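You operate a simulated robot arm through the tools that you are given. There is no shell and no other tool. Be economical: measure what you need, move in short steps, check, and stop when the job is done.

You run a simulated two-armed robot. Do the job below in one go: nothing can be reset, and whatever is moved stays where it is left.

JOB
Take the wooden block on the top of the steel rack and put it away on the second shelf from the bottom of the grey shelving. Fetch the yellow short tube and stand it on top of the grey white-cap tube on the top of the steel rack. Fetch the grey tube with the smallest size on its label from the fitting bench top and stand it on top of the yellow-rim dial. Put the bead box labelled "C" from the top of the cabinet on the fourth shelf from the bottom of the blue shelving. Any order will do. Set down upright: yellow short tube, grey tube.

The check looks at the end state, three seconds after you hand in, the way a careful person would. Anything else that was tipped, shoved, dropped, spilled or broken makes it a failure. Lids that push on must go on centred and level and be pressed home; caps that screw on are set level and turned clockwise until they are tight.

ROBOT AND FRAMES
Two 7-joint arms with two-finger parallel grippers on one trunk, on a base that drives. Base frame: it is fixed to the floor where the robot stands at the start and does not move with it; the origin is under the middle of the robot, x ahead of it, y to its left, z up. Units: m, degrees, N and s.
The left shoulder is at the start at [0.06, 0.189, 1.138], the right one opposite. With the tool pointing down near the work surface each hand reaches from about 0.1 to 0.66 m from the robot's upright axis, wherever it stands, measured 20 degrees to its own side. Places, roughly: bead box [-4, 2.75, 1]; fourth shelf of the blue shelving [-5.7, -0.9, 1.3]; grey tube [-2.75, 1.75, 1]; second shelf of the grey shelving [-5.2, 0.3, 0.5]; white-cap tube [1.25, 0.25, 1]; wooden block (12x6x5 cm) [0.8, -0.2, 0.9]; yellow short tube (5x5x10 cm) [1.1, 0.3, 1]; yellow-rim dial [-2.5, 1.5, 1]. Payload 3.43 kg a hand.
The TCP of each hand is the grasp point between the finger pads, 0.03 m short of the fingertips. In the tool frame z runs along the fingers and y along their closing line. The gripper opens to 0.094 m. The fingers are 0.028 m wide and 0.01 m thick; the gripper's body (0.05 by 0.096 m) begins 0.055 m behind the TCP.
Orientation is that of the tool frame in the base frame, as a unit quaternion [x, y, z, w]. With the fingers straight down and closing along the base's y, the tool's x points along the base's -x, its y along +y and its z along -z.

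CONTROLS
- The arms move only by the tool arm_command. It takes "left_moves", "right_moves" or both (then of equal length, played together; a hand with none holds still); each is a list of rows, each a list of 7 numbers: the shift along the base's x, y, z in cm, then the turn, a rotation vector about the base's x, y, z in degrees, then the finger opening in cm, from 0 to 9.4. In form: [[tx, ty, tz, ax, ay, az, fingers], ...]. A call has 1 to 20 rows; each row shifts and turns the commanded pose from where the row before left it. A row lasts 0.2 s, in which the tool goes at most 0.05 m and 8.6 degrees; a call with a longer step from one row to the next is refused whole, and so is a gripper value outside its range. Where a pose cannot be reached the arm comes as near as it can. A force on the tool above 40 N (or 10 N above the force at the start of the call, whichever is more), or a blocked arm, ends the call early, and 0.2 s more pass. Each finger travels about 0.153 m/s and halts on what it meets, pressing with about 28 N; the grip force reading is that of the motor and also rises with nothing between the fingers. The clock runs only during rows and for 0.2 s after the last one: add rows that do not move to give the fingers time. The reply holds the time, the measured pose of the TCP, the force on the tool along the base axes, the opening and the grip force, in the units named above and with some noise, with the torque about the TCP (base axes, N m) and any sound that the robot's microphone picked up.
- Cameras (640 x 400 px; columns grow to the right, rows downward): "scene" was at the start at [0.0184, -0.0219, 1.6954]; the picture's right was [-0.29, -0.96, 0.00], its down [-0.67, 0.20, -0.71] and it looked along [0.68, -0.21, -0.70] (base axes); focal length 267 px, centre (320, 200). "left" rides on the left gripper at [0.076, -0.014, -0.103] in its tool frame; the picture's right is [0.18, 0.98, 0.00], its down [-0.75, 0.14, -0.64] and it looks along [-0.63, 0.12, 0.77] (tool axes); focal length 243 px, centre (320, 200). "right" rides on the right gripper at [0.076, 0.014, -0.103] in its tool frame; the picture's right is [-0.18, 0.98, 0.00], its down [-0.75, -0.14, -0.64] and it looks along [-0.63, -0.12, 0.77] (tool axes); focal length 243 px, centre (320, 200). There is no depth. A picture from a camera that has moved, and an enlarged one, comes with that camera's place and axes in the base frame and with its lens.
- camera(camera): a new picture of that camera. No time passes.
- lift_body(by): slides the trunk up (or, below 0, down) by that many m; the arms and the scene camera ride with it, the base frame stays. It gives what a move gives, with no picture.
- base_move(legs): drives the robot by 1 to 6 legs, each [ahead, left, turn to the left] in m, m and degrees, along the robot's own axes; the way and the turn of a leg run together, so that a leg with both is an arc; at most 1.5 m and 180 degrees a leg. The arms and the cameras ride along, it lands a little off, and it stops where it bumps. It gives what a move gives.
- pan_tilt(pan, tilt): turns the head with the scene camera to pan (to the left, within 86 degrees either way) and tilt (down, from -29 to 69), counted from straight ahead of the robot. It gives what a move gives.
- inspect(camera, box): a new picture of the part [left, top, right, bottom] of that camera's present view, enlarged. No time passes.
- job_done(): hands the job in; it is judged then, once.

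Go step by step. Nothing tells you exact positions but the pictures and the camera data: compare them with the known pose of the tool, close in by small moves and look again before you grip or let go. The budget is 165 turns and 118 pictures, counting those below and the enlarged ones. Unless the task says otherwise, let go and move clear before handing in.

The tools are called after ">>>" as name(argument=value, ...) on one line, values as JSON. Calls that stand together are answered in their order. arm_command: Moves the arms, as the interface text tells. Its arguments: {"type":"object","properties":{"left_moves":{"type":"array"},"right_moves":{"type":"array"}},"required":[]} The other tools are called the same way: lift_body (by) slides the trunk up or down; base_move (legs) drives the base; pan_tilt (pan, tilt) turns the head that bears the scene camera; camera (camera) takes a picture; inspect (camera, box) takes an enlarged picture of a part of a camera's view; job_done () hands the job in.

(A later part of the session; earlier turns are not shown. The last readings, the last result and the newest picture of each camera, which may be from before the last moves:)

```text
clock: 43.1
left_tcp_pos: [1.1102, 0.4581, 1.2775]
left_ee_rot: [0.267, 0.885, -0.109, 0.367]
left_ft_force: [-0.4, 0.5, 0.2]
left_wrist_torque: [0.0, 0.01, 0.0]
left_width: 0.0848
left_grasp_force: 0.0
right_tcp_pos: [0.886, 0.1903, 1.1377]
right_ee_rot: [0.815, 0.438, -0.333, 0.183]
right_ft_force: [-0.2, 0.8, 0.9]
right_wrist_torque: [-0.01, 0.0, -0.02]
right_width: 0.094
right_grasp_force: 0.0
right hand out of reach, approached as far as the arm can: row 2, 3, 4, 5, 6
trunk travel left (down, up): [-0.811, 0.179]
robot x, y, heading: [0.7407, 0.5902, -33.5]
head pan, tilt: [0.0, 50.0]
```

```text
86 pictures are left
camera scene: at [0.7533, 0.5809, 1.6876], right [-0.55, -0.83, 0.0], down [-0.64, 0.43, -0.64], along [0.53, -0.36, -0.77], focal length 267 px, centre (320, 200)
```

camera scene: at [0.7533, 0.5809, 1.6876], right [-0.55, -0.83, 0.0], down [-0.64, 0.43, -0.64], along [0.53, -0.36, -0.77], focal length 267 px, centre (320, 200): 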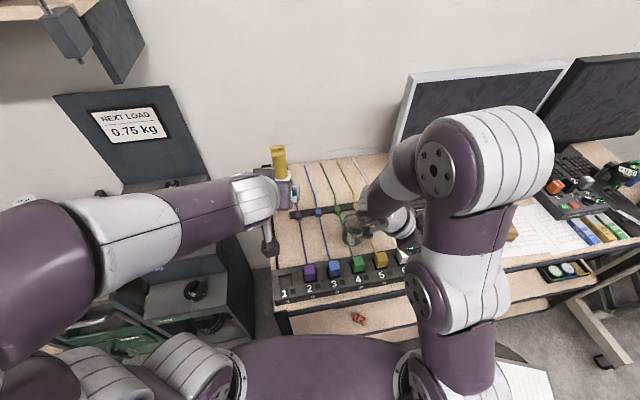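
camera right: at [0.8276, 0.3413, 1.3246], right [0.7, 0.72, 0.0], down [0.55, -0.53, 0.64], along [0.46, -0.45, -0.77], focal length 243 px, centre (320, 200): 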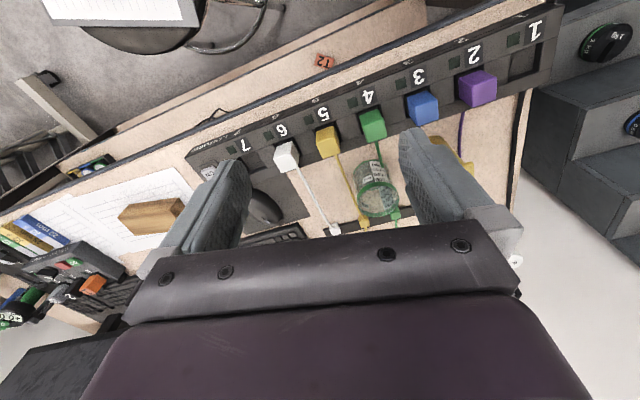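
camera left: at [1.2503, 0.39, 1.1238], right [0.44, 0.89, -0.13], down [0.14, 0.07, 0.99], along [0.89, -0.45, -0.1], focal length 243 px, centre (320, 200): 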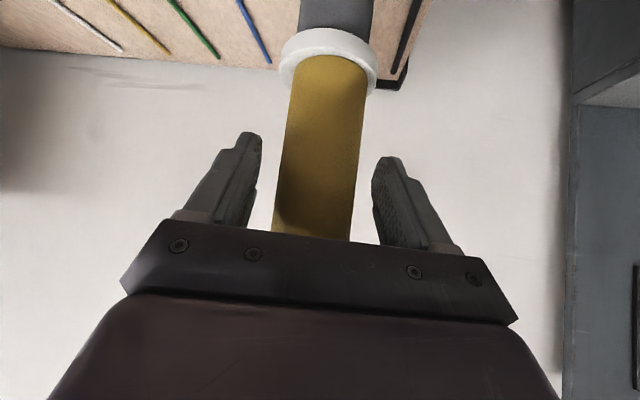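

The tool is now tilted 45° along the block. I move it over toward the block, staying high.

>>> arm_command(right_moves=[[0.3, -4.5, 0, 0, 0, 0, 9.4], [0.3, -4.5, 0, 0, 0, 0, 9.4], [0.3, -4.5, 0, 0, 0, 0, 9.4], [0.3, -4.5, 0, 0, 0, 0, 9.4], [0.3, -4.5, 0, 0, 0, 0, 9.4]])

>>> camera(camera="right")

>>> camera(camera="scene")

```text
clock: 44.3
left_tcp_pos: [1.1095, 0.4589, 1.2785]
left_ee_rot: [0.268, 0.884, -0.11, 0.366]
left_ft_force: [0.2, 0.2, 0.4]
left_wrist_torque: [0.0, 0.02, 0.01]
left_width: 0.0848
left_grasp_force: 0.0
right_tcp_pos: [0.9004, -0.0366, 1.1382]
right_ee_rot: [0.814, 0.436, -0.339, 0.18]
right_ft_force: [0.2, 0.3, -0.5]
right_wrist_torque: [0.03, 0.02, 0.01]
right_width: 0.0942
right_grasp_force: 0.0
trunk travel left (down, up): [-0.811, 0.179]
robot x, y, heading: [0.7394, 0.5903, -33.7]
head pan, tilt: [0.0, 50.0]
```

```text
85 pictures are left
camera right: at [0.9822, 0.0609, 1.1577], right [0.75, -0.65, 0.13], down [-0.16, 0.01, 0.99], along [-0.65, -0.76, -0.1], focal length 243 px, centre (320, 200)
```

right: 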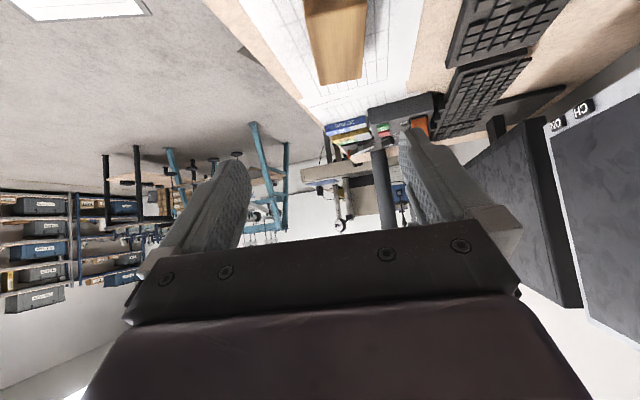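

```text
84 pictures are left
camera scene: at [0.7519, 0.5798, 1.6876], right [-0.55, -0.83, 0.0], down [-0.64, 0.43, -0.64], along [0.53, -0.36, -0.77], focal length 267 px, centre (320, 200)
```

scene: 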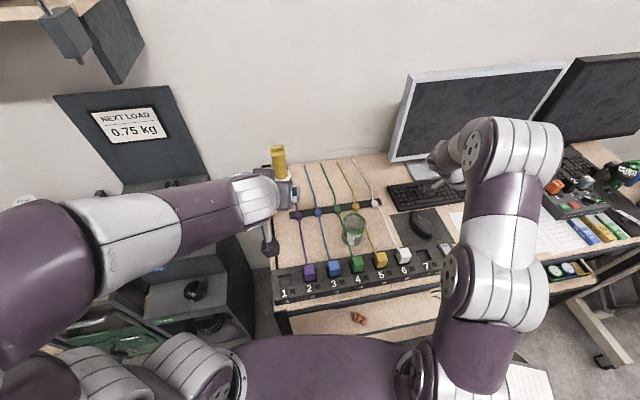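

>>> arm_command(right_moves=[[0.2, -0.3, -3, 0, 0, 0, 9.4], [0.2, -0.3, -3, 0, 0, 0, 9.4], [0, 0, -2, 0, 0, 0, 9.4]])

>>> camera(camera="right")

>>> inspect(camera="scene", box=[400, 180, 560, 280])

```text
clock: 45.1
left_tcp_pos: [1.1072, 0.4606, 1.2792]
left_ee_rot: [0.267, 0.884, -0.111, 0.367]
left_ft_force: [-0.5, 0.4, -0.2]
left_wrist_torque: [0.01, -0.02, -0.02]
left_width: 0.085
left_grasp_force: 0.0
right_tcp_pos: [0.9046, -0.0406, 1.0595]
right_ee_rot: [0.814, 0.436, -0.337, 0.182]
right_ft_force: [-0.2, 0.0, -0.6]
right_wrist_torque: [0.0, -0.01, -0.02]
right_width: 0.0939
right_grasp_force: 0.1
trunk travel left (down, up): [-0.811, 0.179]
robot x, y, heading: [0.7371, 0.5894, -33.7]
head pan, tilt: [0.0, 50.0]
```

```text
83 pictures are left
camera right: at [0.986, 0.0567, 1.0791], right [0.75, -0.65, 0.13], down [-0.16, 0.01, 0.99], along [-0.65, -0.76, -0.1], focal length 243 px, centre (320, 200)
```

right: 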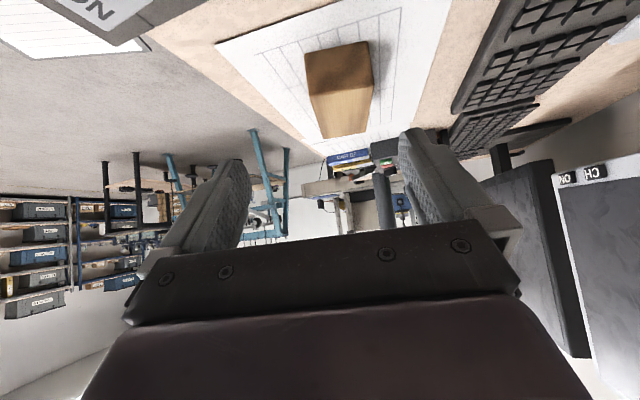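

```text
4.00 times, centred on (480, 230) of scene
camera zoom: at [0.7514, 0.5824, 1.6876], right [-0.55, -0.83, 0.0], down [-0.64, 0.42, -0.64], along [0.54, -0.36, -0.77], focal length 1069 px, centre (-320, 80)
```

zoom: 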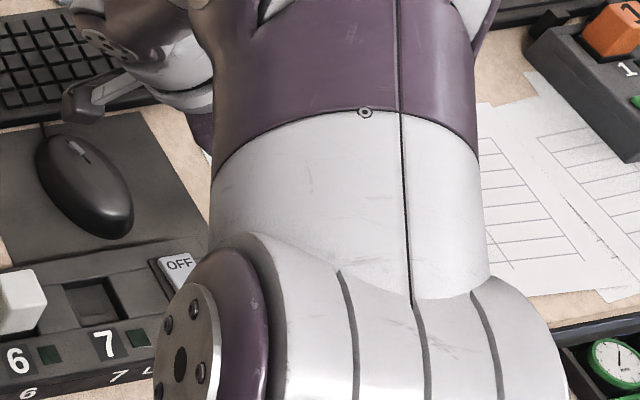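

>>> arm_command(right_moves=[[1.8, -1.2, 0, 0, 0, 0, 9.4], [-1.0, -1.45, -1.75, 0, 0, 0, 9.4], [-1.0, -1.45, -1.75, 0, 0, 0, 9.4], [0, 0, 0, 0, 0, 0, 9.4]])

>>> camera(camera="right")

```text
clock: 46.1
left_tcp_pos: [1.1078, 0.4597, 1.2787]
left_ee_rot: [0.267, 0.884, -0.11, 0.366]
left_ft_force: [0.5, 0.5, -0.2]
left_wrist_torque: [0.01, -0.03, 0.0]
left_width: 0.0849
left_grasp_force: 0.0
right_tcp_pos: [0.9026, -0.0808, 1.0259]
right_ee_rot: [0.814, 0.436, -0.337, 0.182]
right_ft_force: [0.3, 0.3, -0.3]
right_wrist_torque: [0.02, 0.03, 0.01]
right_width: 0.0941
right_grasp_force: 0.0
trunk travel left (down, up): [-0.811, 0.179]
robot x, y, heading: [0.7381, 0.5901, -33.7]
head pan, tilt: [0.0, 50.0]
```

```text
81 pictures are left
camera right: at [0.9849, 0.0171, 1.0444], right [0.75, -0.65, 0.13], down [-0.16, 0.01, 0.99], along [-0.65, -0.76, -0.1], focal length 243 px, centre (320, 200)
```

right: 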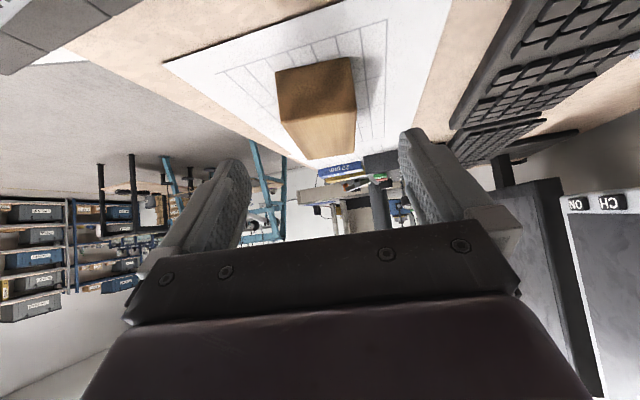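

Two wrist views put the block's top at z≈0.957 and its centre near (0.828, -0.188). I advance around it and grip.

>>> arm_command(right_moves=[[-1.6, -2.3, -2.0, 0, 0, -1.7, 9.4], [-1.6, -2.3, -2.0, 0, 0, 0, 9.4], [-1.6, -2.2, -2.0, 0, 0, 0, 9.4], [-1.56, -2.27, -2.0, 0, 0, 0, 9.4], [0, 0, 0, 0, 0, 0, 9.4]])

>>> camera(camera="right")

```text
clock: 47.3
left_tcp_pos: [1.1104, 0.4676, 1.2791]
left_ee_rot: [0.267, 0.884, -0.113, 0.367]
left_ft_force: [-0.1, 0.4, 0.0]
left_wrist_torque: [-0.01, -0.01, 0.01]
left_width: 0.0851
left_grasp_force: 0.1
right_tcp_pos: [0.8421, -0.1688, 0.9504]
right_ee_rot: [0.819, 0.424, -0.342, 0.18]
right_ft_force: [12.6, 10.5, 25.7]
right_wrist_torque: [0.83, 0.8, -0.55]
right_width: 0.0914
right_grasp_force: 0.0
trunk travel left (down, up): [-0.811, 0.179]
robot x, y, heading: [0.7381, 0.5904, -33.2]
head pan, tilt: [0.0, 50.0]
```

```text
80 pictures are left
camera right: at [0.9272, -0.0729, 0.9696], right [0.73, -0.67, 0.14], down [-0.16, 0.03, 0.99], along [-0.67, -0.74, -0.09], focal length 243 px, centre (320, 200)
```

right: 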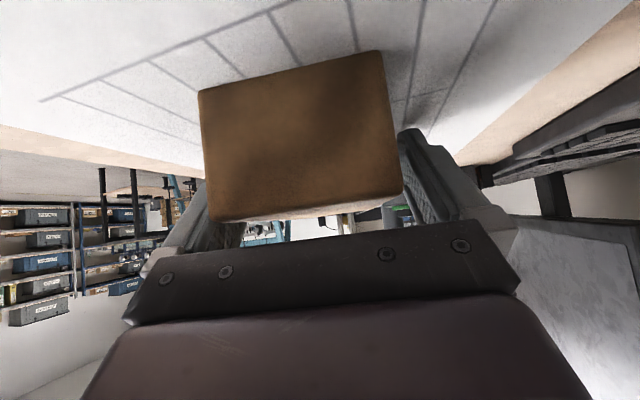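

The fingertips seem to press on the rack top; I raise slightly and check the force.

>>> arm_command(right_moves=[[0, 0, 0.6, 0, 0, 0, 9.4], [0, 0, 0.6, 0, 0, 0, 9.4], [0, 0, 0, 0, 0, 0, 9.4]])

>>> camera(camera="right")

```text
clock: 48.1
left_tcp_pos: [1.1091, 0.4607, 1.2773]
left_ee_rot: [0.268, 0.884, -0.111, 0.367]
left_ft_force: [0.7, 0.2, -0.1]
left_wrist_torque: [-0.03, -0.02, -0.03]
left_width: 0.0852
left_grasp_force: 0.0
right_tcp_pos: [0.839, -0.1721, 0.957]
right_ee_rot: [0.821, 0.423, -0.341, 0.175]
right_ft_force: [1.0, 0.5, 0.6]
right_wrist_torque: [-0.01, -0.01, 0.0]
right_width: 0.094
right_grasp_force: 0.1
trunk travel left (down, up): [-0.811, 0.179]
robot x, y, heading: [0.741, 0.5935, -33.6]
head pan, tilt: [0.0, 50.0]
```

```text
79 pictures are left
camera right: at [0.9236, -0.0766, 0.9763], right [0.73, -0.68, 0.13], down [-0.16, 0.02, 0.99], along [-0.67, -0.74, -0.09], focal length 243 px, centre (320, 200)
```

right: 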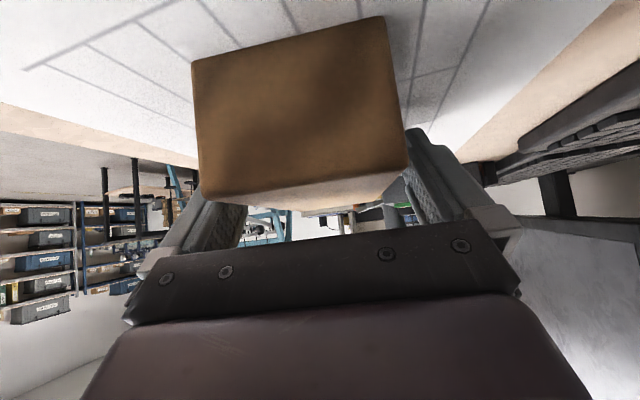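

>>> arm_command(right_moves=[[0, 0, 0, 0, 0, 0, 7], [0, 0, 0, 0, 0, 0, 5], [0, 0, 0, 0, 0, 0, 4.5], [0, 0, 0, 0, 0, 0, 4.5], [0, 0, 0, 0, 0, 0, 4.5]])

>>> arm_command(right_moves=[[0, 0, 1, 0, 0, 0, 4.5], [0, 0, 2, 0, 0, 0, 4.5], [0, 0, 3, 0, 0, 0, 4.5], [0, 0, 4, 0, 0, 0, 4.5]])

>>> camera(camera="right")

```text
clock: 49.3
left_tcp_pos: [1.1079, 0.46, 1.2792]
left_ee_rot: [0.267, 0.884, -0.11, 0.366]
left_ft_force: [1.1, -0.2, -0.6]
left_wrist_torque: [0.04, 0.0, 0.01]
left_width: 0.085
left_grasp_force: 0.0
right_tcp_pos: [0.8389, -0.1725, 0.9561]
right_ee_rot: [0.821, 0.424, -0.339, 0.176]
right_ft_force: [1.0, 0.3, 0.6]
right_wrist_torque: [-0.02, 0.0, 0.0]
right_width: 0.0642
right_grasp_force: 28.2
trunk travel left (down, up): [-0.811, 0.179]
robot x, y, heading: [0.7387, 0.5905, -33.9]
head pan, tilt: [0.0, 50.0]
```

```text
clock: 50.3
left_tcp_pos: [1.1079, 0.4608, 1.2788]
left_ee_rot: [0.268, 0.884, -0.11, 0.367]
left_ft_force: [-0.2, -0.7, -0.2]
left_wrist_torque: [0.0, -0.01, 0.01]
left_width: 0.0849
left_grasp_force: 0.0
right_tcp_pos: [0.8366, -0.1713, 1.0595]
right_ee_rot: [0.821, 0.423, -0.34, 0.176]
right_ft_force: [-0.5, 0.9, -0.8]
right_wrist_torque: [-0.02, -0.01, 0.01]
right_width: 0.0641
right_grasp_force: 28.2
trunk travel left (down, up): [-0.811, 0.179]
robot x, y, heading: [0.7406, 0.5882, -33.7]
head pan, tilt: [0.0, 50.0]
```

```text
78 pictures are left
camera right: at [0.9227, -0.0767, 1.0785], right [0.73, -0.67, 0.13], down [-0.16, 0.02, 0.99], along [-0.67, -0.74, -0.1], focal length 243 px, centre (320, 200)
```

right: 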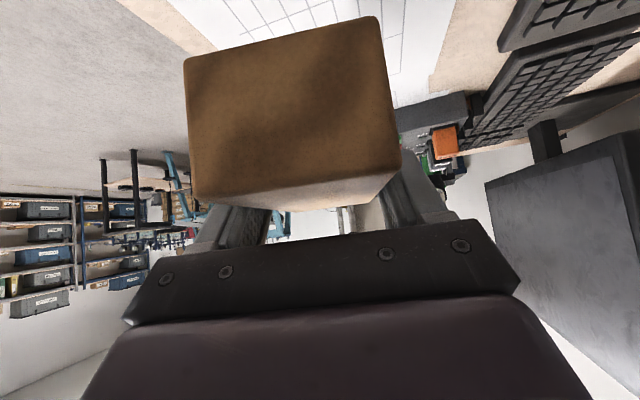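

Block gripped and lifted. I raise it, swing the right hand back in front of the robot, then back away from the rack.

>>> arm_command(right_moves=[[0, 0, 4, 0, 0, 0, 4.5], [0, 0, 4, 0, 0, 0, 4.5], [0, 0, 3, 0, 0, 0, 4.5], [1.0, 3.5, 0, 0, 0, 8.4, 4.5], [1.0, 3.5, 0, 0, 0, 8.4, 4.5], [1.0, 3.5, 0, 0, 0, 8.4, 4.5], [1.0, 3.5, 0, 0, 0, 8.4, 4.5], [1.0, 3.5, 0, 0, 0, 8.4, 4.5], [1.0, 3.5, 0, 0, 0, 8.4, 4.5], [1.0, 3.5, 0, 0, 0, 8.4, 4.5], [1.0, 3.5, 0, 0, 0, 8.4, 4.5], [1.0, 3.5, 0, 0, 0, 8.4, 4.5], [1.0, 3.5, 0, 0, 0, 8.4, 4.5], [0, 0, 0, 0, 0, 6, 4.5]])

>>> camera(camera="scene")

```text
clock: 53.3
left_tcp_pos: [1.108, 0.4619, 1.28]
left_ee_rot: [0.267, 0.884, -0.11, 0.367]
left_ft_force: [-0.5, -0.3, -0.9]
left_wrist_torque: [0.02, -0.01, 0.0]
left_width: 0.0851
left_grasp_force: 0.1
right_tcp_pos: [0.9621, 0.2264, 1.1589]
right_ee_rot: [0.281, 0.88, -0.118, 0.363]
right_ft_force: [0.7, 0.2, -1.6]
right_wrist_torque: [-0.04, 0.03, 0.01]
right_width: 0.064
right_grasp_force: 27.8
right hand out of reach, approached as far as the arm can: row 13, 14
trunk travel left (down, up): [-0.811, 0.179]
robot x, y, heading: [0.7388, 0.5881, -33.7]
head pan, tilt: [0.0, 50.0]
```

```text
77 pictures are left
camera scene: at [0.752, 0.582, 1.6876], right [-0.55, -0.83, 0.0], down [-0.64, 0.42, -0.64], along [0.53, -0.36, -0.77], focal length 267 px, centre (320, 200)
```

scene: 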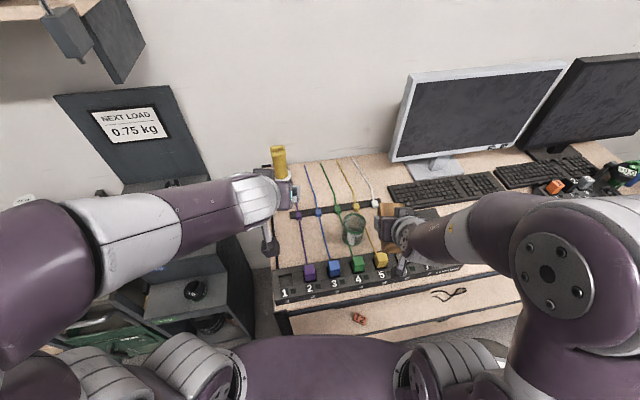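

Block is secure. I back off and turn to view the rest of the room.

>>> base_move(legs=[[-0.38, 0, 0], [0, 0, 180]])

>>> pan_tilt(pan=0, tilt=25)

>>> camera(camera="scene")

```text
clock: 63.0
left_tcp_pos: [0.0529, 0.9505, 1.2793]
left_ee_rot: [0.877, -0.29, -0.364, -0.119]
left_ft_force: [-0.3, -0.8, 0.3]
left_wrist_torque: [-0.01, 0.0, 0.01]
left_width: 0.0847
left_grasp_force: 0.1
right_tcp_pos: [0.2101, 1.1767, 1.1595]
right_ee_rot: [0.873, -0.303, -0.36, -0.128]
right_ft_force: [0.9, 0.5, -1.9]
right_wrist_torque: [0.02, -0.01, 0.01]
right_width: 0.0641
right_grasp_force: 27.5
trunk travel left (down, up): [-0.811, 0.179]
robot x, y, heading: [0.4167, 0.8053, 143.6]
head pan, tilt: [0.0, 50.0]
```

```text
clock: 63.9
left_tcp_pos: [0.0534, 0.9501, 1.2794]
left_ee_rot: [0.877, -0.29, -0.364, -0.12]
left_ft_force: [-0.8, -0.1, -0.4]
left_wrist_torque: [-0.03, 0.01, 0.01]
left_width: 0.0849
left_grasp_force: 0.0
right_tcp_pos: [0.2097, 1.1778, 1.1585]
right_ee_rot: [0.873, -0.303, -0.36, -0.128]
right_ft_force: [0.0, -0.6, -1.4]
right_wrist_torque: [-0.02, 0.03, 0.0]
right_width: 0.0641
right_grasp_force: 28.1
trunk travel left (down, up): [-0.811, 0.179]
robot x, y, heading: [0.4178, 0.8019, 143.5]
head pan, tilt: [0.0, 25.0]
```

```text
76 pictures are left
camera scene: at [0.3906, 0.8237, 1.725], right [0.59, 0.8, 0.0], down [0.34, -0.25, -0.91], along [-0.73, 0.54, -0.42], focal length 267 px, centre (320, 200)
```

scene: 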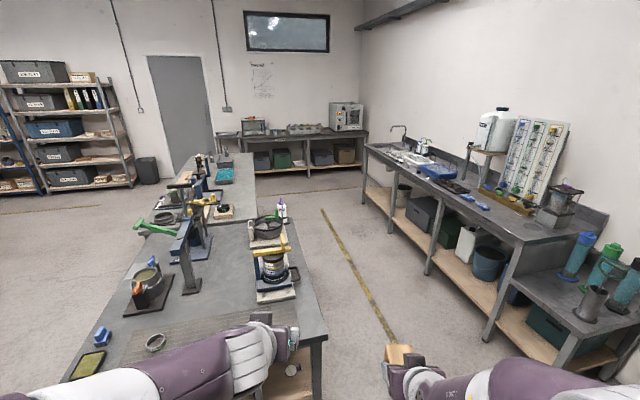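

The fitting benches run ahead, with a free aisle to their right (along heading about 158°). I drive along that aisle.

>>> base_move(legs=[[0, 0, 14.5], [0, -0.82, 0], [1.3, 0, 0], [0.9, 0, 0]])

>>> pan_tilt(pan=30, tilt=30)

>>> camera(camera="scene")

```text
clock: 79.5
left_tcp_pos: [-1.6573, 2.46, 1.2783]
left_ee_rot: [0.906, -0.179, -0.376, -0.073]
left_ft_force: [0.5, 0.5, -0.4]
left_wrist_torque: [0.01, 0.02, -0.02]
left_width: 0.0848
left_grasp_force: 0.0
right_tcp_pos: [-1.5603, 2.7184, 1.1585]
right_ee_rot: [0.904, -0.194, -0.372, -0.083]
right_ft_force: [-0.6, 0.3, -0.9]
right_wrist_torque: [0.01, 0.0, 0.02]
right_width: 0.064
right_grasp_force: 27.9
trunk travel left (down, up): [-0.811, 0.179]
robot x, y, heading: [-1.2702, 2.4071, 157.5]
head pan, tilt: [0.0, 25.0]
```

```text
clock: 80.4
left_tcp_pos: [-1.6561, 2.461, 1.2786]
left_ee_rot: [0.906, -0.179, -0.376, -0.073]
left_ft_force: [-1.0, -0.1, -0.4]
left_wrist_torque: [0.0, 0.01, 0.02]
left_width: 0.0854
left_grasp_force: 0.1
right_tcp_pos: [-1.5615, 2.7191, 1.1592]
right_ee_rot: [0.904, -0.194, -0.373, -0.083]
right_ft_force: [0.2, -0.3, -2.1]
right_wrist_torque: [-0.02, 0.02, -0.02]
right_width: 0.0641
right_grasp_force: 27.0
trunk travel left (down, up): [-0.811, 0.179]
robot x, y, heading: [-1.2677, 2.4043, 157.8]
head pan, tilt: [30.0, 30.0]
```

```text
75 pictures are left
camera scene: at [-1.3025, 2.3731, 1.7171], right [-0.13, 0.99, 0.0], down [0.5, 0.07, -0.87], along [-0.86, -0.12, -0.5], focal length 267 px, centre (320, 200)
```

scene: 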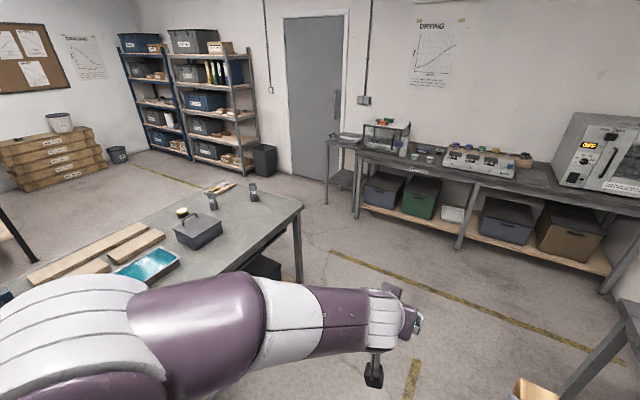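

>>> inspect(camera="scene", box=[150, 160, 310, 260])

>>> inspect(camera="scene", box=[320, 100, 560, 250])

>>> inspect(camera="scene", box=[90, 20, 290, 190])

```text
4.00 times, centred on (230, 210) of scene
camera zoom: at [-1.3025, 2.3731, 1.7171], right [-0.13, 0.99, 0.0], down [0.5, 0.07, -0.87], along [-0.86, -0.12, -0.5], focal length 1069 px, centre (680, 160)
```

zoom: 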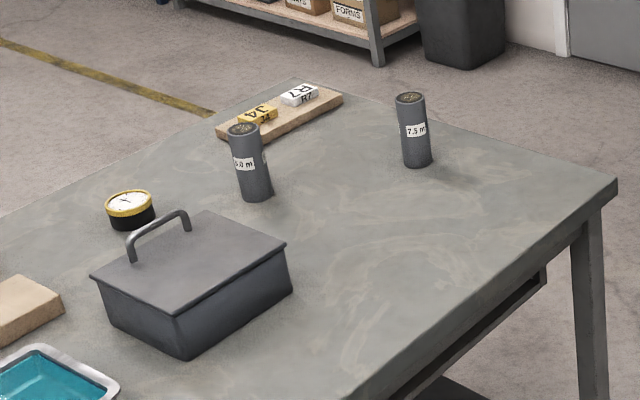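

```text
2.67 times, centred on (440, 175) of scene
camera zoom: at [-1.3025, 2.3731, 1.7171], right [-0.13, 0.99, 0.0], down [0.5, 0.07, -0.87], along [-0.86, -0.12, -0.5], focal length 713 px, centre (0, 267)
```

zoom: 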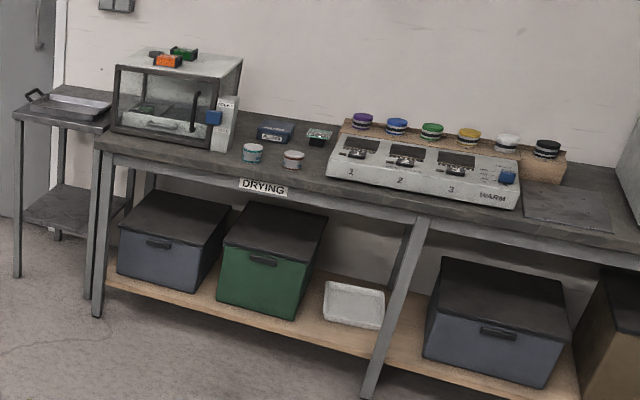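

```text
2.35 times, centred on (190, 105) of scene
camera zoom: at [-1.3025, 2.3731, 1.7171], right [-0.13, 0.99, 0.0], down [0.5, 0.07, -0.87], along [-0.86, -0.12, -0.5], focal length 629 px, centre (626, 424)
```

zoom: 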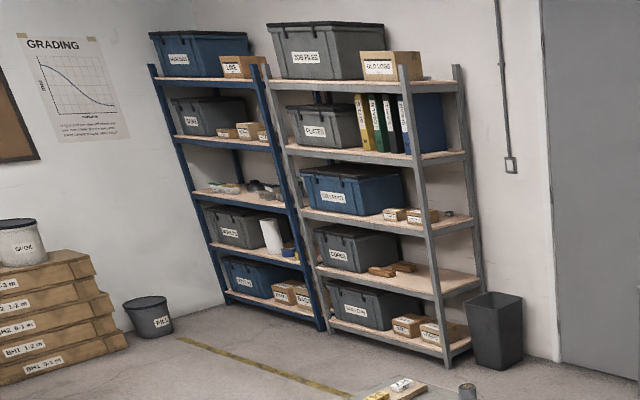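

>>> inspect(camera="scene", box=[200, 180, 264, 220])

>>> inspect(camera="scene", box=[360, 110, 424, 150])

```text
10.00 times, centred on (232, 200) of scene
camera zoom: at [-1.3025, 2.3731, 1.7171], right [-0.13, 0.99, 0.0], down [0.5, 0.07, -0.87], along [-0.86, -0.12, -0.5], focal length 2673 px, centre (1200, 200)
```

zoom: 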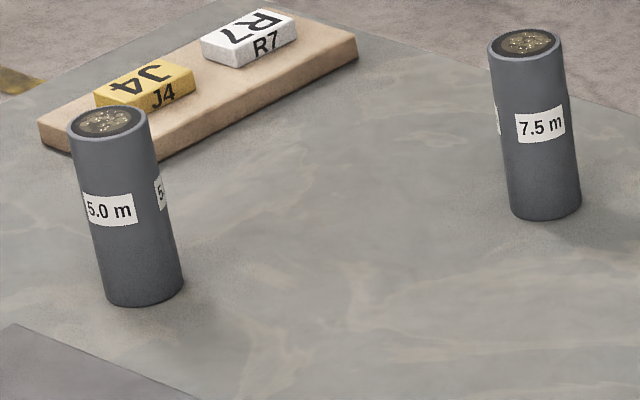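

```text
10.00 times, centred on (392, 130) of scene
camera zoom: at [-1.3025, 2.3731, 1.7171], right [-0.13, 0.99, 0.0], down [0.5, 0.07, -0.87], along [-0.86, -0.12, -0.5], focal length 2673 px, centre (-400, 900)
```

zoom: 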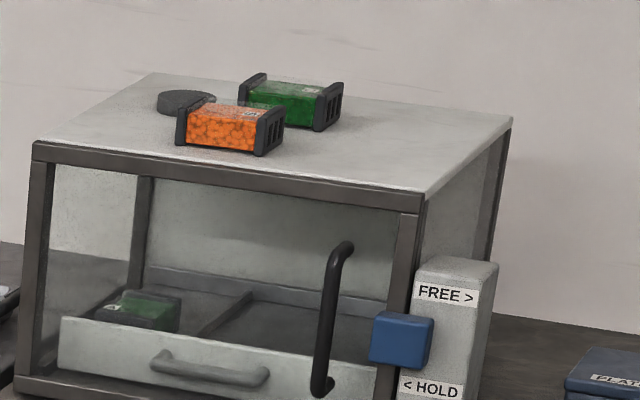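

The bench has grey tubes "5.0 m" and "7.5 m", the yellow-rim dial, and the cabinet with bead boxes is ahead on the drying bench. I drive on past the bench end and look at the boxes and the bench again for any other tube.

>>> base_move(legs=[[1.4, 0, 0], [0.2, 0, 0]])

>>> pan_tilt(pan=10, tilt=25)

>>> camera(camera="scene")

```text
clock: 88.6
left_tcp_pos: [-3.1385, 3.0667, 1.2789]
left_ee_rot: [0.906, -0.179, -0.376, -0.073]
left_ft_force: [-0.7, 0.2, 0.4]
left_wrist_torque: [-0.02, -0.02, -0.04]
left_width: 0.0849
left_grasp_force: 0.0
right_tcp_pos: [-3.0412, 3.3242, 1.1588]
right_ee_rot: [0.903, -0.194, -0.373, -0.084]
right_ft_force: [0.6, 0.1, -1.5]
right_wrist_torque: [0.02, -0.04, 0.0]
right_width: 0.064
right_grasp_force: 27.5
trunk travel left (down, up): [-0.811, 0.179]
robot x, y, heading: [-2.7478, 3.0103, 157.6]
head pan, tilt: [30.0, 30.0]
```

```text
clock: 89.5
left_tcp_pos: [-3.1389, 3.0672, 1.2784]
left_ee_rot: [0.906, -0.18, -0.375, -0.074]
left_ft_force: [0.1, -0.9, 0.1]
left_wrist_torque: [0.0, -0.01, 0.04]
left_width: 0.0853
left_grasp_force: 0.0
right_tcp_pos: [-3.0428, 3.325, 1.1593]
right_ee_rot: [0.904, -0.194, -0.373, -0.083]
right_ft_force: [0.1, 0.3, -1.0]
right_wrist_torque: [0.01, -0.01, 0.01]
right_width: 0.0639
right_grasp_force: 28.0
trunk travel left (down, up): [-0.811, 0.179]
robot x, y, heading: [-2.749, 3.0132, 157.5]
head pan, tilt: [10.0, 25.0]
```

```text
69 pictures are left
camera scene: at [-2.786, 3.0107, 1.7251], right [0.21, 0.98, 0.0], down [0.41, -0.09, -0.91], along [-0.89, 0.19, -0.42], focal length 267 px, centre (320, 200)
```

scene: 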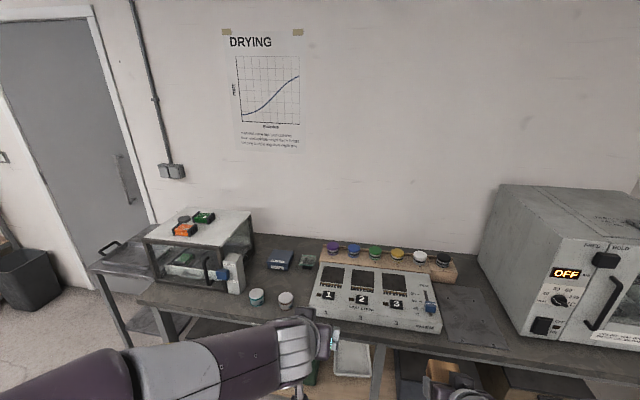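

>>> inspect(camera="scene", box=[160, 200, 240, 250])

>>> pan_tilt(pan=86, tilt=35)

>>> camera(camera="scene")

```text
8.00 times, centred on (200, 225) of scene
camera zoom: at [-2.786, 3.0107, 1.7251], right [0.21, 0.98, 0.0], down [0.41, -0.09, -0.91], along [-0.89, 0.19, -0.42], focal length 2138 px, centre (1280, 0)
```

zoom: 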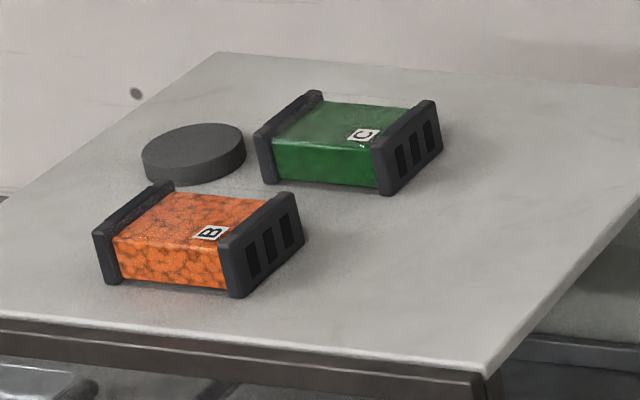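

```text
clock: 90.9
left_tcp_pos: [-3.1394, 3.0665, 1.2798]
left_ee_rot: [0.906, -0.18, -0.376, -0.074]
left_ft_force: [0.2, 0.5, 0.5]
left_wrist_torque: [0.01, 0.01, 0.02]
left_width: 0.085
left_grasp_force: 0.0
right_tcp_pos: [-3.0424, 3.3244, 1.1587]
right_ee_rot: [0.904, -0.195, -0.373, -0.083]
right_ft_force: [0.0, -0.1, -2.0]
right_wrist_torque: [0.02, 0.03, 0.01]
right_width: 0.0641
right_grasp_force: 28.4
trunk travel left (down, up): [-0.811, 0.179]
robot x, y, heading: [-2.7501, 3.0136, 157.5]
head pan, tilt: [85.9, 35.0]
```

```text
67 pictures are left
camera scene: at [-2.7349, 2.912, 1.7094], right [-0.9, 0.45, 0.0], down [0.26, 0.51, -0.82], along [-0.37, -0.73, -0.57], focal length 267 px, centre (320, 200)
```

scene: 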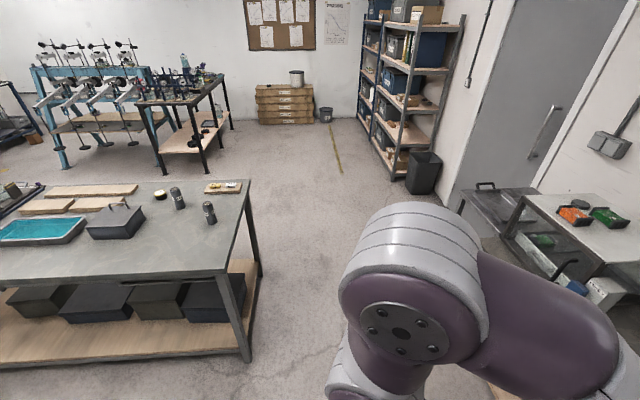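

>>> inspect(camera="scene", box=[130, 170, 258, 250])

```text
5.00 times, centred on (194, 210) of scene
camera zoom: at [-2.7349, 2.912, 1.7094], right [-0.9, 0.45, 0.0], down [0.26, 0.51, -0.82], along [-0.37, -0.73, -0.57], focal length 1336 px, centre (950, 150)
```

zoom: 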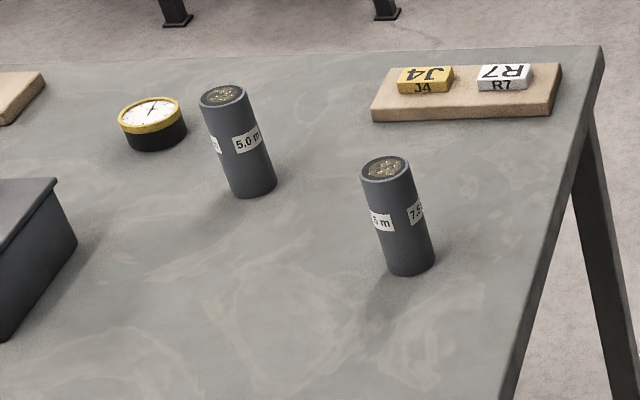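

Only "5.0 m" and "7.5 m" tubes are there, so the 5.0 m one (about (-2.58, 1.55), bench top z≈0.86) goes on the dial at about (-2.49, 1.41). Box "C" is the green one. I turn round and stand at the bench's end.

>>> base_move(legs=[[0, 0, 180], [0, -1.0, 0], [0, -0.48, 0]])

>>> pan_tilt(pan=0, tilt=45)

>>> camera(camera="scene")

```text
clock: 105.9
left_tcp_pos: [-2.9046, 1.5972, 1.2797]
left_ee_rot: [0.171, 0.908, -0.07, 0.377]
left_ft_force: [-0.6, -0.3, 0.0]
left_wrist_torque: [-0.01, 0.01, -0.01]
left_width: 0.0851
left_grasp_force: 0.1
right_tcp_pos: [-2.9967, 1.3386, 1.1594]
right_ee_rot: [0.188, 0.905, -0.08, 0.373]
right_ft_force: [-0.6, 0.1, -1.4]
right_wrist_torque: [0.04, 0.03, -0.02]
right_width: 0.0641
right_grasp_force: 27.6
trunk travel left (down, up): [-0.811, 0.179]
robot x, y, heading: [-3.2918, 1.6485, -21.5]
head pan, tilt: [85.9, 35.0]
```

```text
clock: 107.5
left_tcp_pos: [-2.9047, 1.5975, 1.2783]
left_ee_rot: [0.173, 0.907, -0.071, 0.376]
left_ft_force: [-0.2, 0.8, -0.3]
left_wrist_torque: [-0.03, 0.0, 0.0]
left_width: 0.0851
left_grasp_force: 0.1
right_tcp_pos: [-2.9967, 1.338, 1.1574]
right_ee_rot: [0.187, 0.905, -0.08, 0.373]
right_ft_force: [-0.2, 0.0, -1.6]
right_wrist_torque: [-0.02, -0.01, 0.03]
right_width: 0.0641
right_grasp_force: 27.9
trunk travel left (down, up): [-0.811, 0.179]
robot x, y, heading: [-3.2932, 1.6472, -21.4]
head pan, tilt: [0.0, 45.0]
```

```text
65 pictures are left
camera scene: at [-3.2738, 1.6401, 1.6945], right [-0.37, -0.93, 0.0], down [-0.66, 0.26, -0.71], along [0.66, -0.26, -0.71], focal length 267 px, centre (320, 200)
```

scene: 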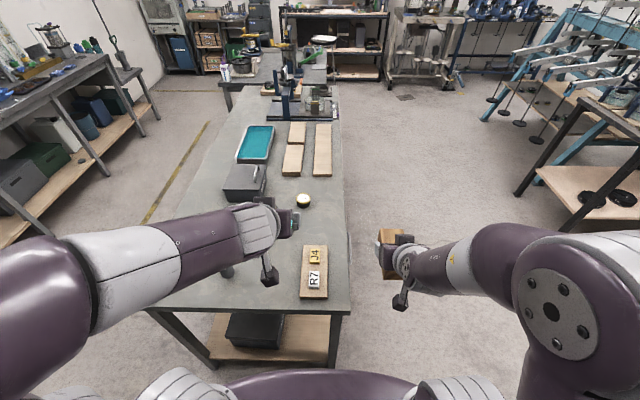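

The dial is close to the bench's other long side, so I drive round to that side and face it from there.

>>> base_move(legs=[[0, -0.62, -1], [0.93, 0, 0], [0, 0, 90], [0.15, 0, 0]])

>>> pan_tilt(pan=0, tilt=45)

>>> camera(camera="scene")

```text
clock: 120.2
left_tcp_pos: [-2.546, 1.247, 1.2799]
left_ee_rot: [-0.51, 0.77, 0.212, 0.32]
left_ft_force: [-0.2, -1.0, -0.1]
left_wrist_torque: [0.0, 0.0, 0.01]
left_width: 0.0848
left_grasp_force: 0.1
right_tcp_pos: [-2.2886, 1.1463, 1.1588]
right_ee_rot: [-0.498, 0.779, 0.203, 0.324]
right_ft_force: [-0.5, 0.4, -1.1]
right_wrist_torque: [0.0, 0.02, 0.0]
right_width: 0.0642
right_grasp_force: 28.3
trunk travel left (down, up): [-0.811, 0.179]
robot x, y, heading: [-2.6032, 0.8601, 67.2]
head pan, tilt: [0.0, 45.0]
```

```text
clock: 120.8
left_tcp_pos: [-2.5452, 1.2482, 1.2781]
left_ee_rot: [-0.509, 0.771, 0.211, 0.318]
left_ft_force: [-0.2, 0.0, -0.3]
left_wrist_torque: [-0.02, -0.03, 0.01]
left_width: 0.0847
left_grasp_force: 0.0
right_tcp_pos: [-2.287, 1.149, 1.1584]
right_ee_rot: [-0.498, 0.779, 0.204, 0.323]
right_ft_force: [-0.4, -0.1, -1.7]
right_wrist_torque: [-0.01, -0.01, 0.01]
right_width: 0.0638
right_grasp_force: 27.5
trunk travel left (down, up): [-0.811, 0.179]
robot x, y, heading: [-2.6004, 0.8593, 67.1]
head pan, tilt: [0.0, 45.0]
```

```text
64 pictures are left
camera scene: at [-2.5955, 0.8817, 1.6945], right [0.92, -0.39, 0.0], down [-0.28, -0.65, -0.71], along [0.28, 0.65, -0.71], focal length 267 px, centre (320, 200)
```

scene: 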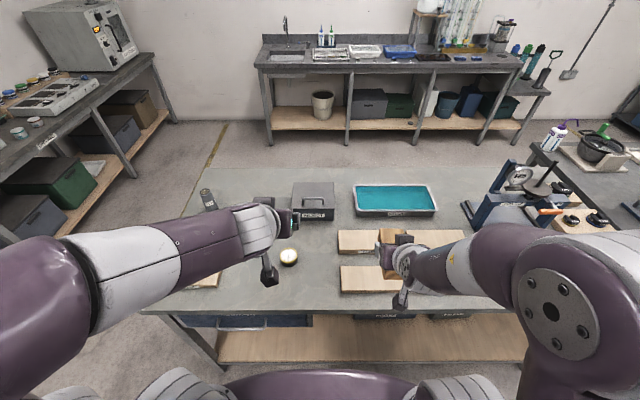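

I bring the left hand to a pre-grasp pose short of the 5.0 m tube and look.

>>> arm_command(left_moves=[[-3.8, 1.0, 0, 0, 0, 0, 8], [-3.8, 1.0, 0, 0, 0, 0, 8], [0, 3, -4, 0, 0, 0, 8], [0, 3, -4, 0, 0, 0, 8], [0, 3, -4, 0, 0, 0, 8], [0, 3, -4, 0, 0, 0, 8], [0, 3, -3.5, 0, 0, 0, 8], [0, 3, -3.4, 0, 0, 0, 8]])

>>> camera(camera="left")

>>> inspect(camera="scene", box=[160, 180, 320, 280])

```text
clock: 122.6
left_tcp_pos: [-2.6217, 1.4505, 1.0493]
left_ee_rot: [-0.509, 0.771, 0.211, 0.32]
left_ft_force: [0.6, 0.6, 0.0]
left_wrist_torque: [-0.04, 0.01, 0.02]
left_width: 0.0801
left_grasp_force: 0.1
right_tcp_pos: [-2.2873, 1.1495, 1.1579]
right_ee_rot: [-0.498, 0.779, 0.204, 0.322]
right_ft_force: [0.4, 0.1, -1.3]
right_wrist_torque: [0.03, 0.03, 0.02]
right_width: 0.0643
right_grasp_force: 27.7
trunk travel left (down, up): [-0.811, 0.179]
robot x, y, heading: [-2.6033, 0.8589, 67.1]
head pan, tilt: [0.0, 45.0]
```

```text
63 pictures are left
camera left: at [-2.6578, 1.3277, 1.068], right [-0.96, 0.26, -0.13], down [-0.1, 0.13, 0.99], along [0.28, 0.96, -0.1], focal length 243 px, centre (320, 200)
```

left: 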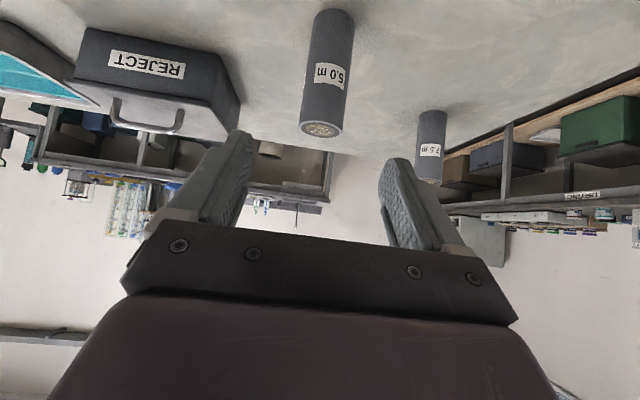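

```text
4.00 times, centred on (240, 230) of scene
camera zoom: at [-2.5952, 0.8848, 1.6945], right [0.92, -0.39, 0.0], down [-0.28, -0.65, -0.71], along [0.28, 0.65, -0.71], focal length 1069 px, centre (640, 80)
```

zoom: 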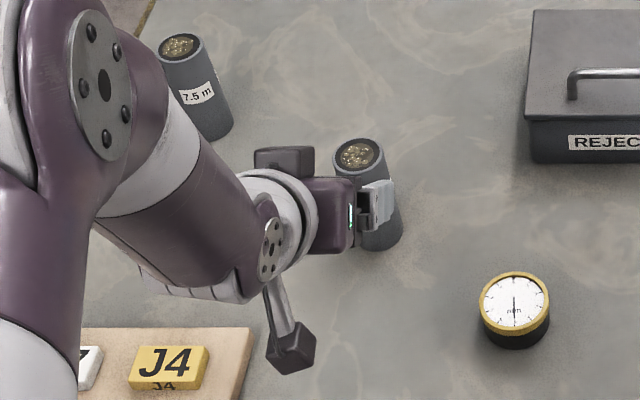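

The tube is in line with the fingers. I advance and grip it.

>>> arm_command(left_moves=[[0.15, 0.8, -1.2, 0, 0, 0, 8], [1.3, 3.1, -3.4, 0, 0, 0, 8], [1.3, 3.1, -3.4, 0, 0, 0, 8], [1.4, 3.2, -3.4, 0, 0, 0, 8], [0, 0, 0, 0, 0, 0, 8]])

>>> camera(camera="left")

```text
clock: 123.8
left_tcp_pos: [-2.5816, 1.5504, 0.9371]
left_ee_rot: [-0.511, 0.77, 0.213, 0.319]
left_ft_force: [0.5, -0.6, 0.2]
left_wrist_torque: [-0.03, -0.03, -0.01]
left_width: 0.08
left_grasp_force: 0.1
right_tcp_pos: [-2.2877, 1.1492, 1.1591]
right_ee_rot: [-0.498, 0.779, 0.204, 0.323]
right_ft_force: [-0.8, -0.1, -1.6]
right_wrist_torque: [0.0, 0.04, 0.02]
right_width: 0.0642
right_grasp_force: 27.7
trunk travel left (down, up): [-0.811, 0.179]
robot x, y, heading: [-2.6036, 0.8605, 67.1]
head pan, tilt: [0.0, 45.0]
```

```text
61 pictures are left
camera left: at [-2.6176, 1.4275, 0.9549], right [-0.96, 0.26, -0.13], down [-0.1, 0.13, 0.99], along [0.28, 0.96, -0.1], focal length 243 px, centre (320, 200)
```

left: 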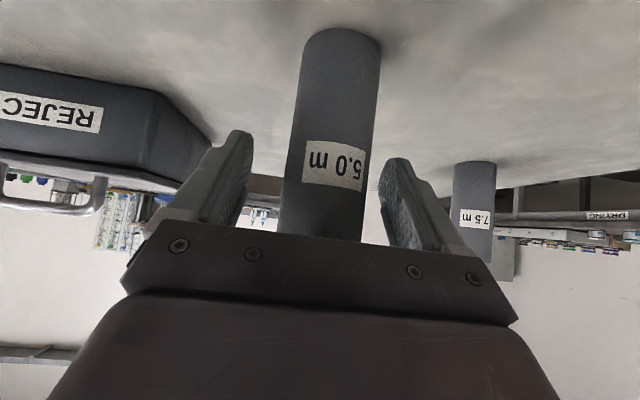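

>>> arm_command(left_moves=[[-0.35, 0.2, 0, 0, 0, 0, 8], [0, 0, 0, 0, 0, 0, 6], [0, 0, 0, 0, 0, 0, 5], [0, 0, 0, 0, 0, 0, 3.2], [0, 0, 0, 0, 0, 0, 3.2], [0, 0, 0, 0, 0, 0, 3.2]])

>>> arm_command(left_moves=[[0, 0, 1, 0, 0, 0, 3.2], [0, 0, 3, 0, 0, 0, 3.2], [0, 0, 4, 0, 0, 0, 3.2]])

>>> camera(camera="left")

>>> inspect(camera="scene", box=[200, 200, 360, 300])

```text
clock: 125.2
left_tcp_pos: [-2.5839, 1.5517, 0.9366]
left_ee_rot: [-0.51, 0.77, 0.212, 0.318]
left_ft_force: [1.1, -0.5, 1.2]
left_wrist_torque: [0.0, 0.03, -0.01]
left_width: 0.0485
left_grasp_force: 27.9
right_tcp_pos: [-2.287, 1.1487, 1.1587]
right_ee_rot: [-0.498, 0.778, 0.204, 0.323]
right_ft_force: [0.1, -0.5, -1.4]
right_wrist_torque: [-0.04, 0.0, 0.05]
right_width: 0.0641
right_grasp_force: 28.2
trunk travel left (down, up): [-0.811, 0.179]
robot x, y, heading: [-2.6031, 0.8594, 67.2]
head pan, tilt: [0.0, 45.0]
```

```text
clock: 126.0
left_tcp_pos: [-2.5845, 1.5525, 1.016]
left_ee_rot: [-0.51, 0.77, 0.212, 0.319]
left_ft_force: [-0.3, 0.7, -2.4]
left_wrist_torque: [-0.01, 0.01, 0.0]
left_width: 0.0483
left_grasp_force: 28.6
right_tcp_pos: [-2.2877, 1.1486, 1.158]
right_ee_rot: [-0.497, 0.779, 0.203, 0.323]
right_ft_force: [-0.5, -0.2, -2.2]
right_wrist_torque: [0.03, 0.03, 0.01]
right_width: 0.0639
right_grasp_force: 28.0
trunk travel left (down, up): [-0.811, 0.179]
robot x, y, heading: [-2.6038, 0.8594, 67.1]
head pan, tilt: [0.0, 45.0]
```

```text
60 pictures are left
camera left: at [-2.6214, 1.4307, 1.0343], right [-0.96, 0.26, -0.13], down [-0.1, 0.13, 0.99], along [0.28, 0.96, -0.1], focal length 243 px, centre (320, 200)
```

left: 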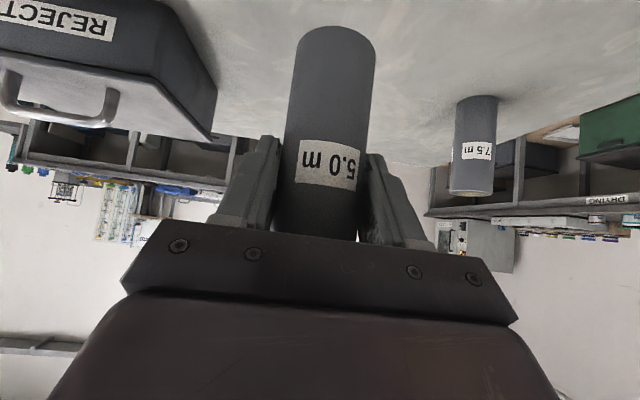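

```text
4.00 times, centred on (280, 250) of scene
camera zoom: at [-2.5954, 0.8813, 1.6944], right [0.92, -0.39, 0.0], down [-0.28, -0.65, -0.71], along [0.28, 0.65, -0.71], focal length 1069 px, centre (480, 0)
```

zoom: 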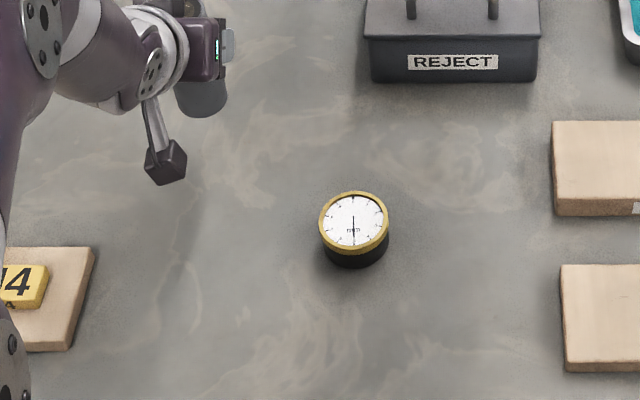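

Tube held upright. I carry it over to the dial at about (-2.492, 1.410), whose top is near z 0.897.

>>> arm_command(left_moves=[[2.3, -3.56, 0.2, 0, 0, 0, 3.2], [2.3, -3.56, 0, 0, 0, 0, 3.2], [2.3, -3.56, 0, 0, 0, 0, 3.2], [2.3, -3.5, 0, 0, 0, 0, 3.2], [0, 0, 0, 0, 0, 0, 3.2]])

>>> camera(camera="left")

>>> inspect(camera="scene", box=[240, 210, 360, 285])

```text
clock: 127.2
left_tcp_pos: [-2.4885, 1.4094, 1.018]
left_ee_rot: [-0.51, 0.771, 0.21, 0.318]
left_ft_force: [-0.9, 0.6, -1.7]
left_wrist_torque: [0.02, 0.02, -0.04]
left_width: 0.0487
left_grasp_force: 28.2
right_tcp_pos: [-2.2887, 1.1499, 1.1593]
right_ee_rot: [-0.497, 0.779, 0.204, 0.324]
right_ft_force: [-0.4, 0.9, -0.9]
right_wrist_torque: [-0.02, -0.01, -0.01]
right_width: 0.0641
right_grasp_force: 28.1
trunk travel left (down, up): [-0.811, 0.179]
robot x, y, heading: [-2.6038, 0.8583, 67.1]
head pan, tilt: [0.0, 45.0]
```

```text
58 pictures are left
camera left: at [-2.5263, 1.2875, 1.0364], right [-0.96, 0.26, -0.13], down [-0.1, 0.13, 0.99], along [0.28, 0.96, -0.1], focal length 243 px, centre (320, 200)
```

left: 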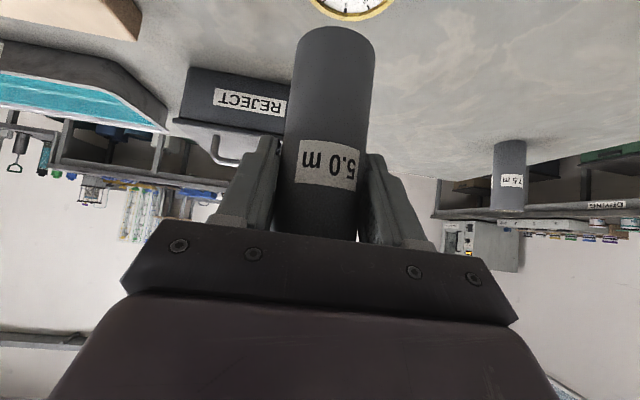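

```text
5.33 times, centred on (300, 248) of scene
camera zoom: at [-2.596, 0.8835, 1.6945], right [0.92, -0.39, 0.0], down [-0.28, -0.65, -0.71], along [0.28, 0.65, -0.71], focal length 1426 px, centre (427, -53)
```

zoom: 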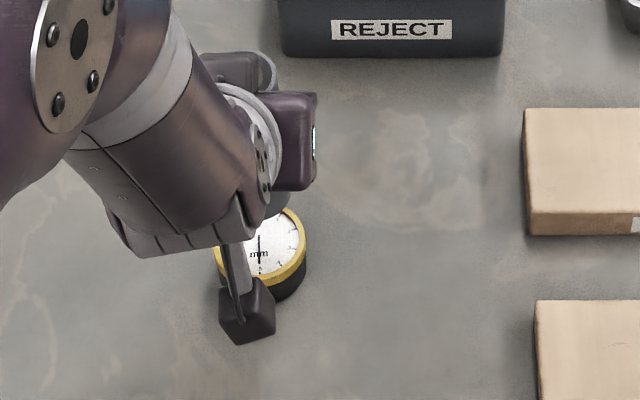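

>>> arm_command(left_moves=[[-0.45, -0.35, -1.2, 0, 0, 0, 3.2], [0, 0, -1.3, 0, 0, 0, 3.2], [0, 0, 0, 0, 0, 0, 3.2]])

>>> camera(camera="left")

>>> inspect(camera="scene", box=[240, 210, 360, 285])

```text
clock: 128.0
left_tcp_pos: [-2.4953, 1.4074, 0.9929]
left_ee_rot: [-0.51, 0.77, 0.212, 0.319]
left_ft_force: [-0.2, -0.5, -2.2]
left_wrist_torque: [0.0, 0.0, -0.01]
left_width: 0.0485
left_grasp_force: 28.6
right_tcp_pos: [-2.2877, 1.1494, 1.1597]
right_ee_rot: [-0.498, 0.779, 0.204, 0.322]
right_ft_force: [0.3, 0.0, -1.7]
right_wrist_torque: [-0.02, -0.03, 0.01]
right_width: 0.0643
right_grasp_force: 28.6
trunk travel left (down, up): [-0.811, 0.179]
robot x, y, heading: [-2.601, 0.8586, 66.8]
head pan, tilt: [0.0, 45.0]
```

```text
56 pictures are left
camera left: at [-2.5311, 1.2845, 1.0112], right [-0.96, 0.26, -0.13], down [-0.1, 0.13, 0.99], along [0.28, 0.96, -0.1], focal length 243 px, centre (320, 200)
```

left: 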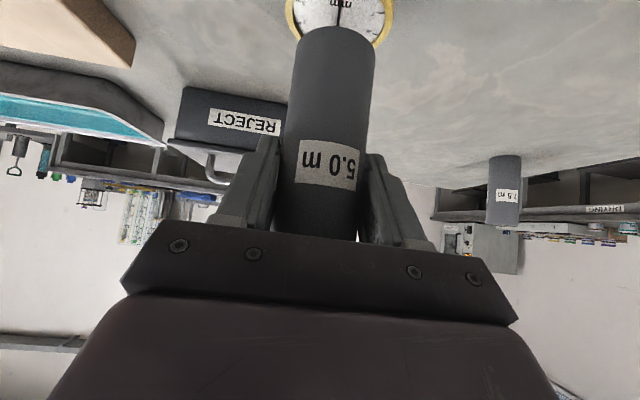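

```text
5.33 times, centred on (300, 248) of scene
camera zoom: at [-2.5951, 0.8819, 1.6945], right [0.92, -0.39, 0.0], down [-0.28, -0.65, -0.71], along [0.28, 0.65, -0.71], focal length 1426 px, centre (427, -53)
```

zoom: 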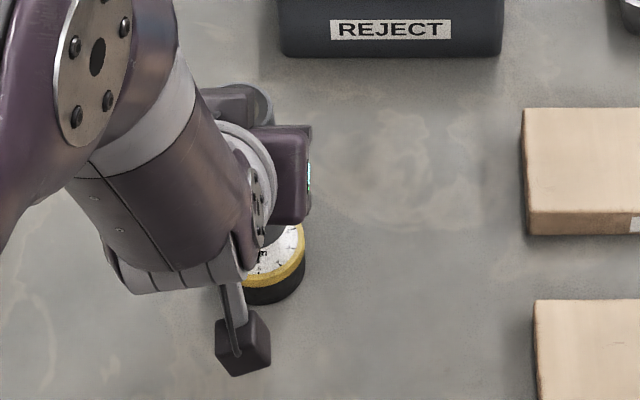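

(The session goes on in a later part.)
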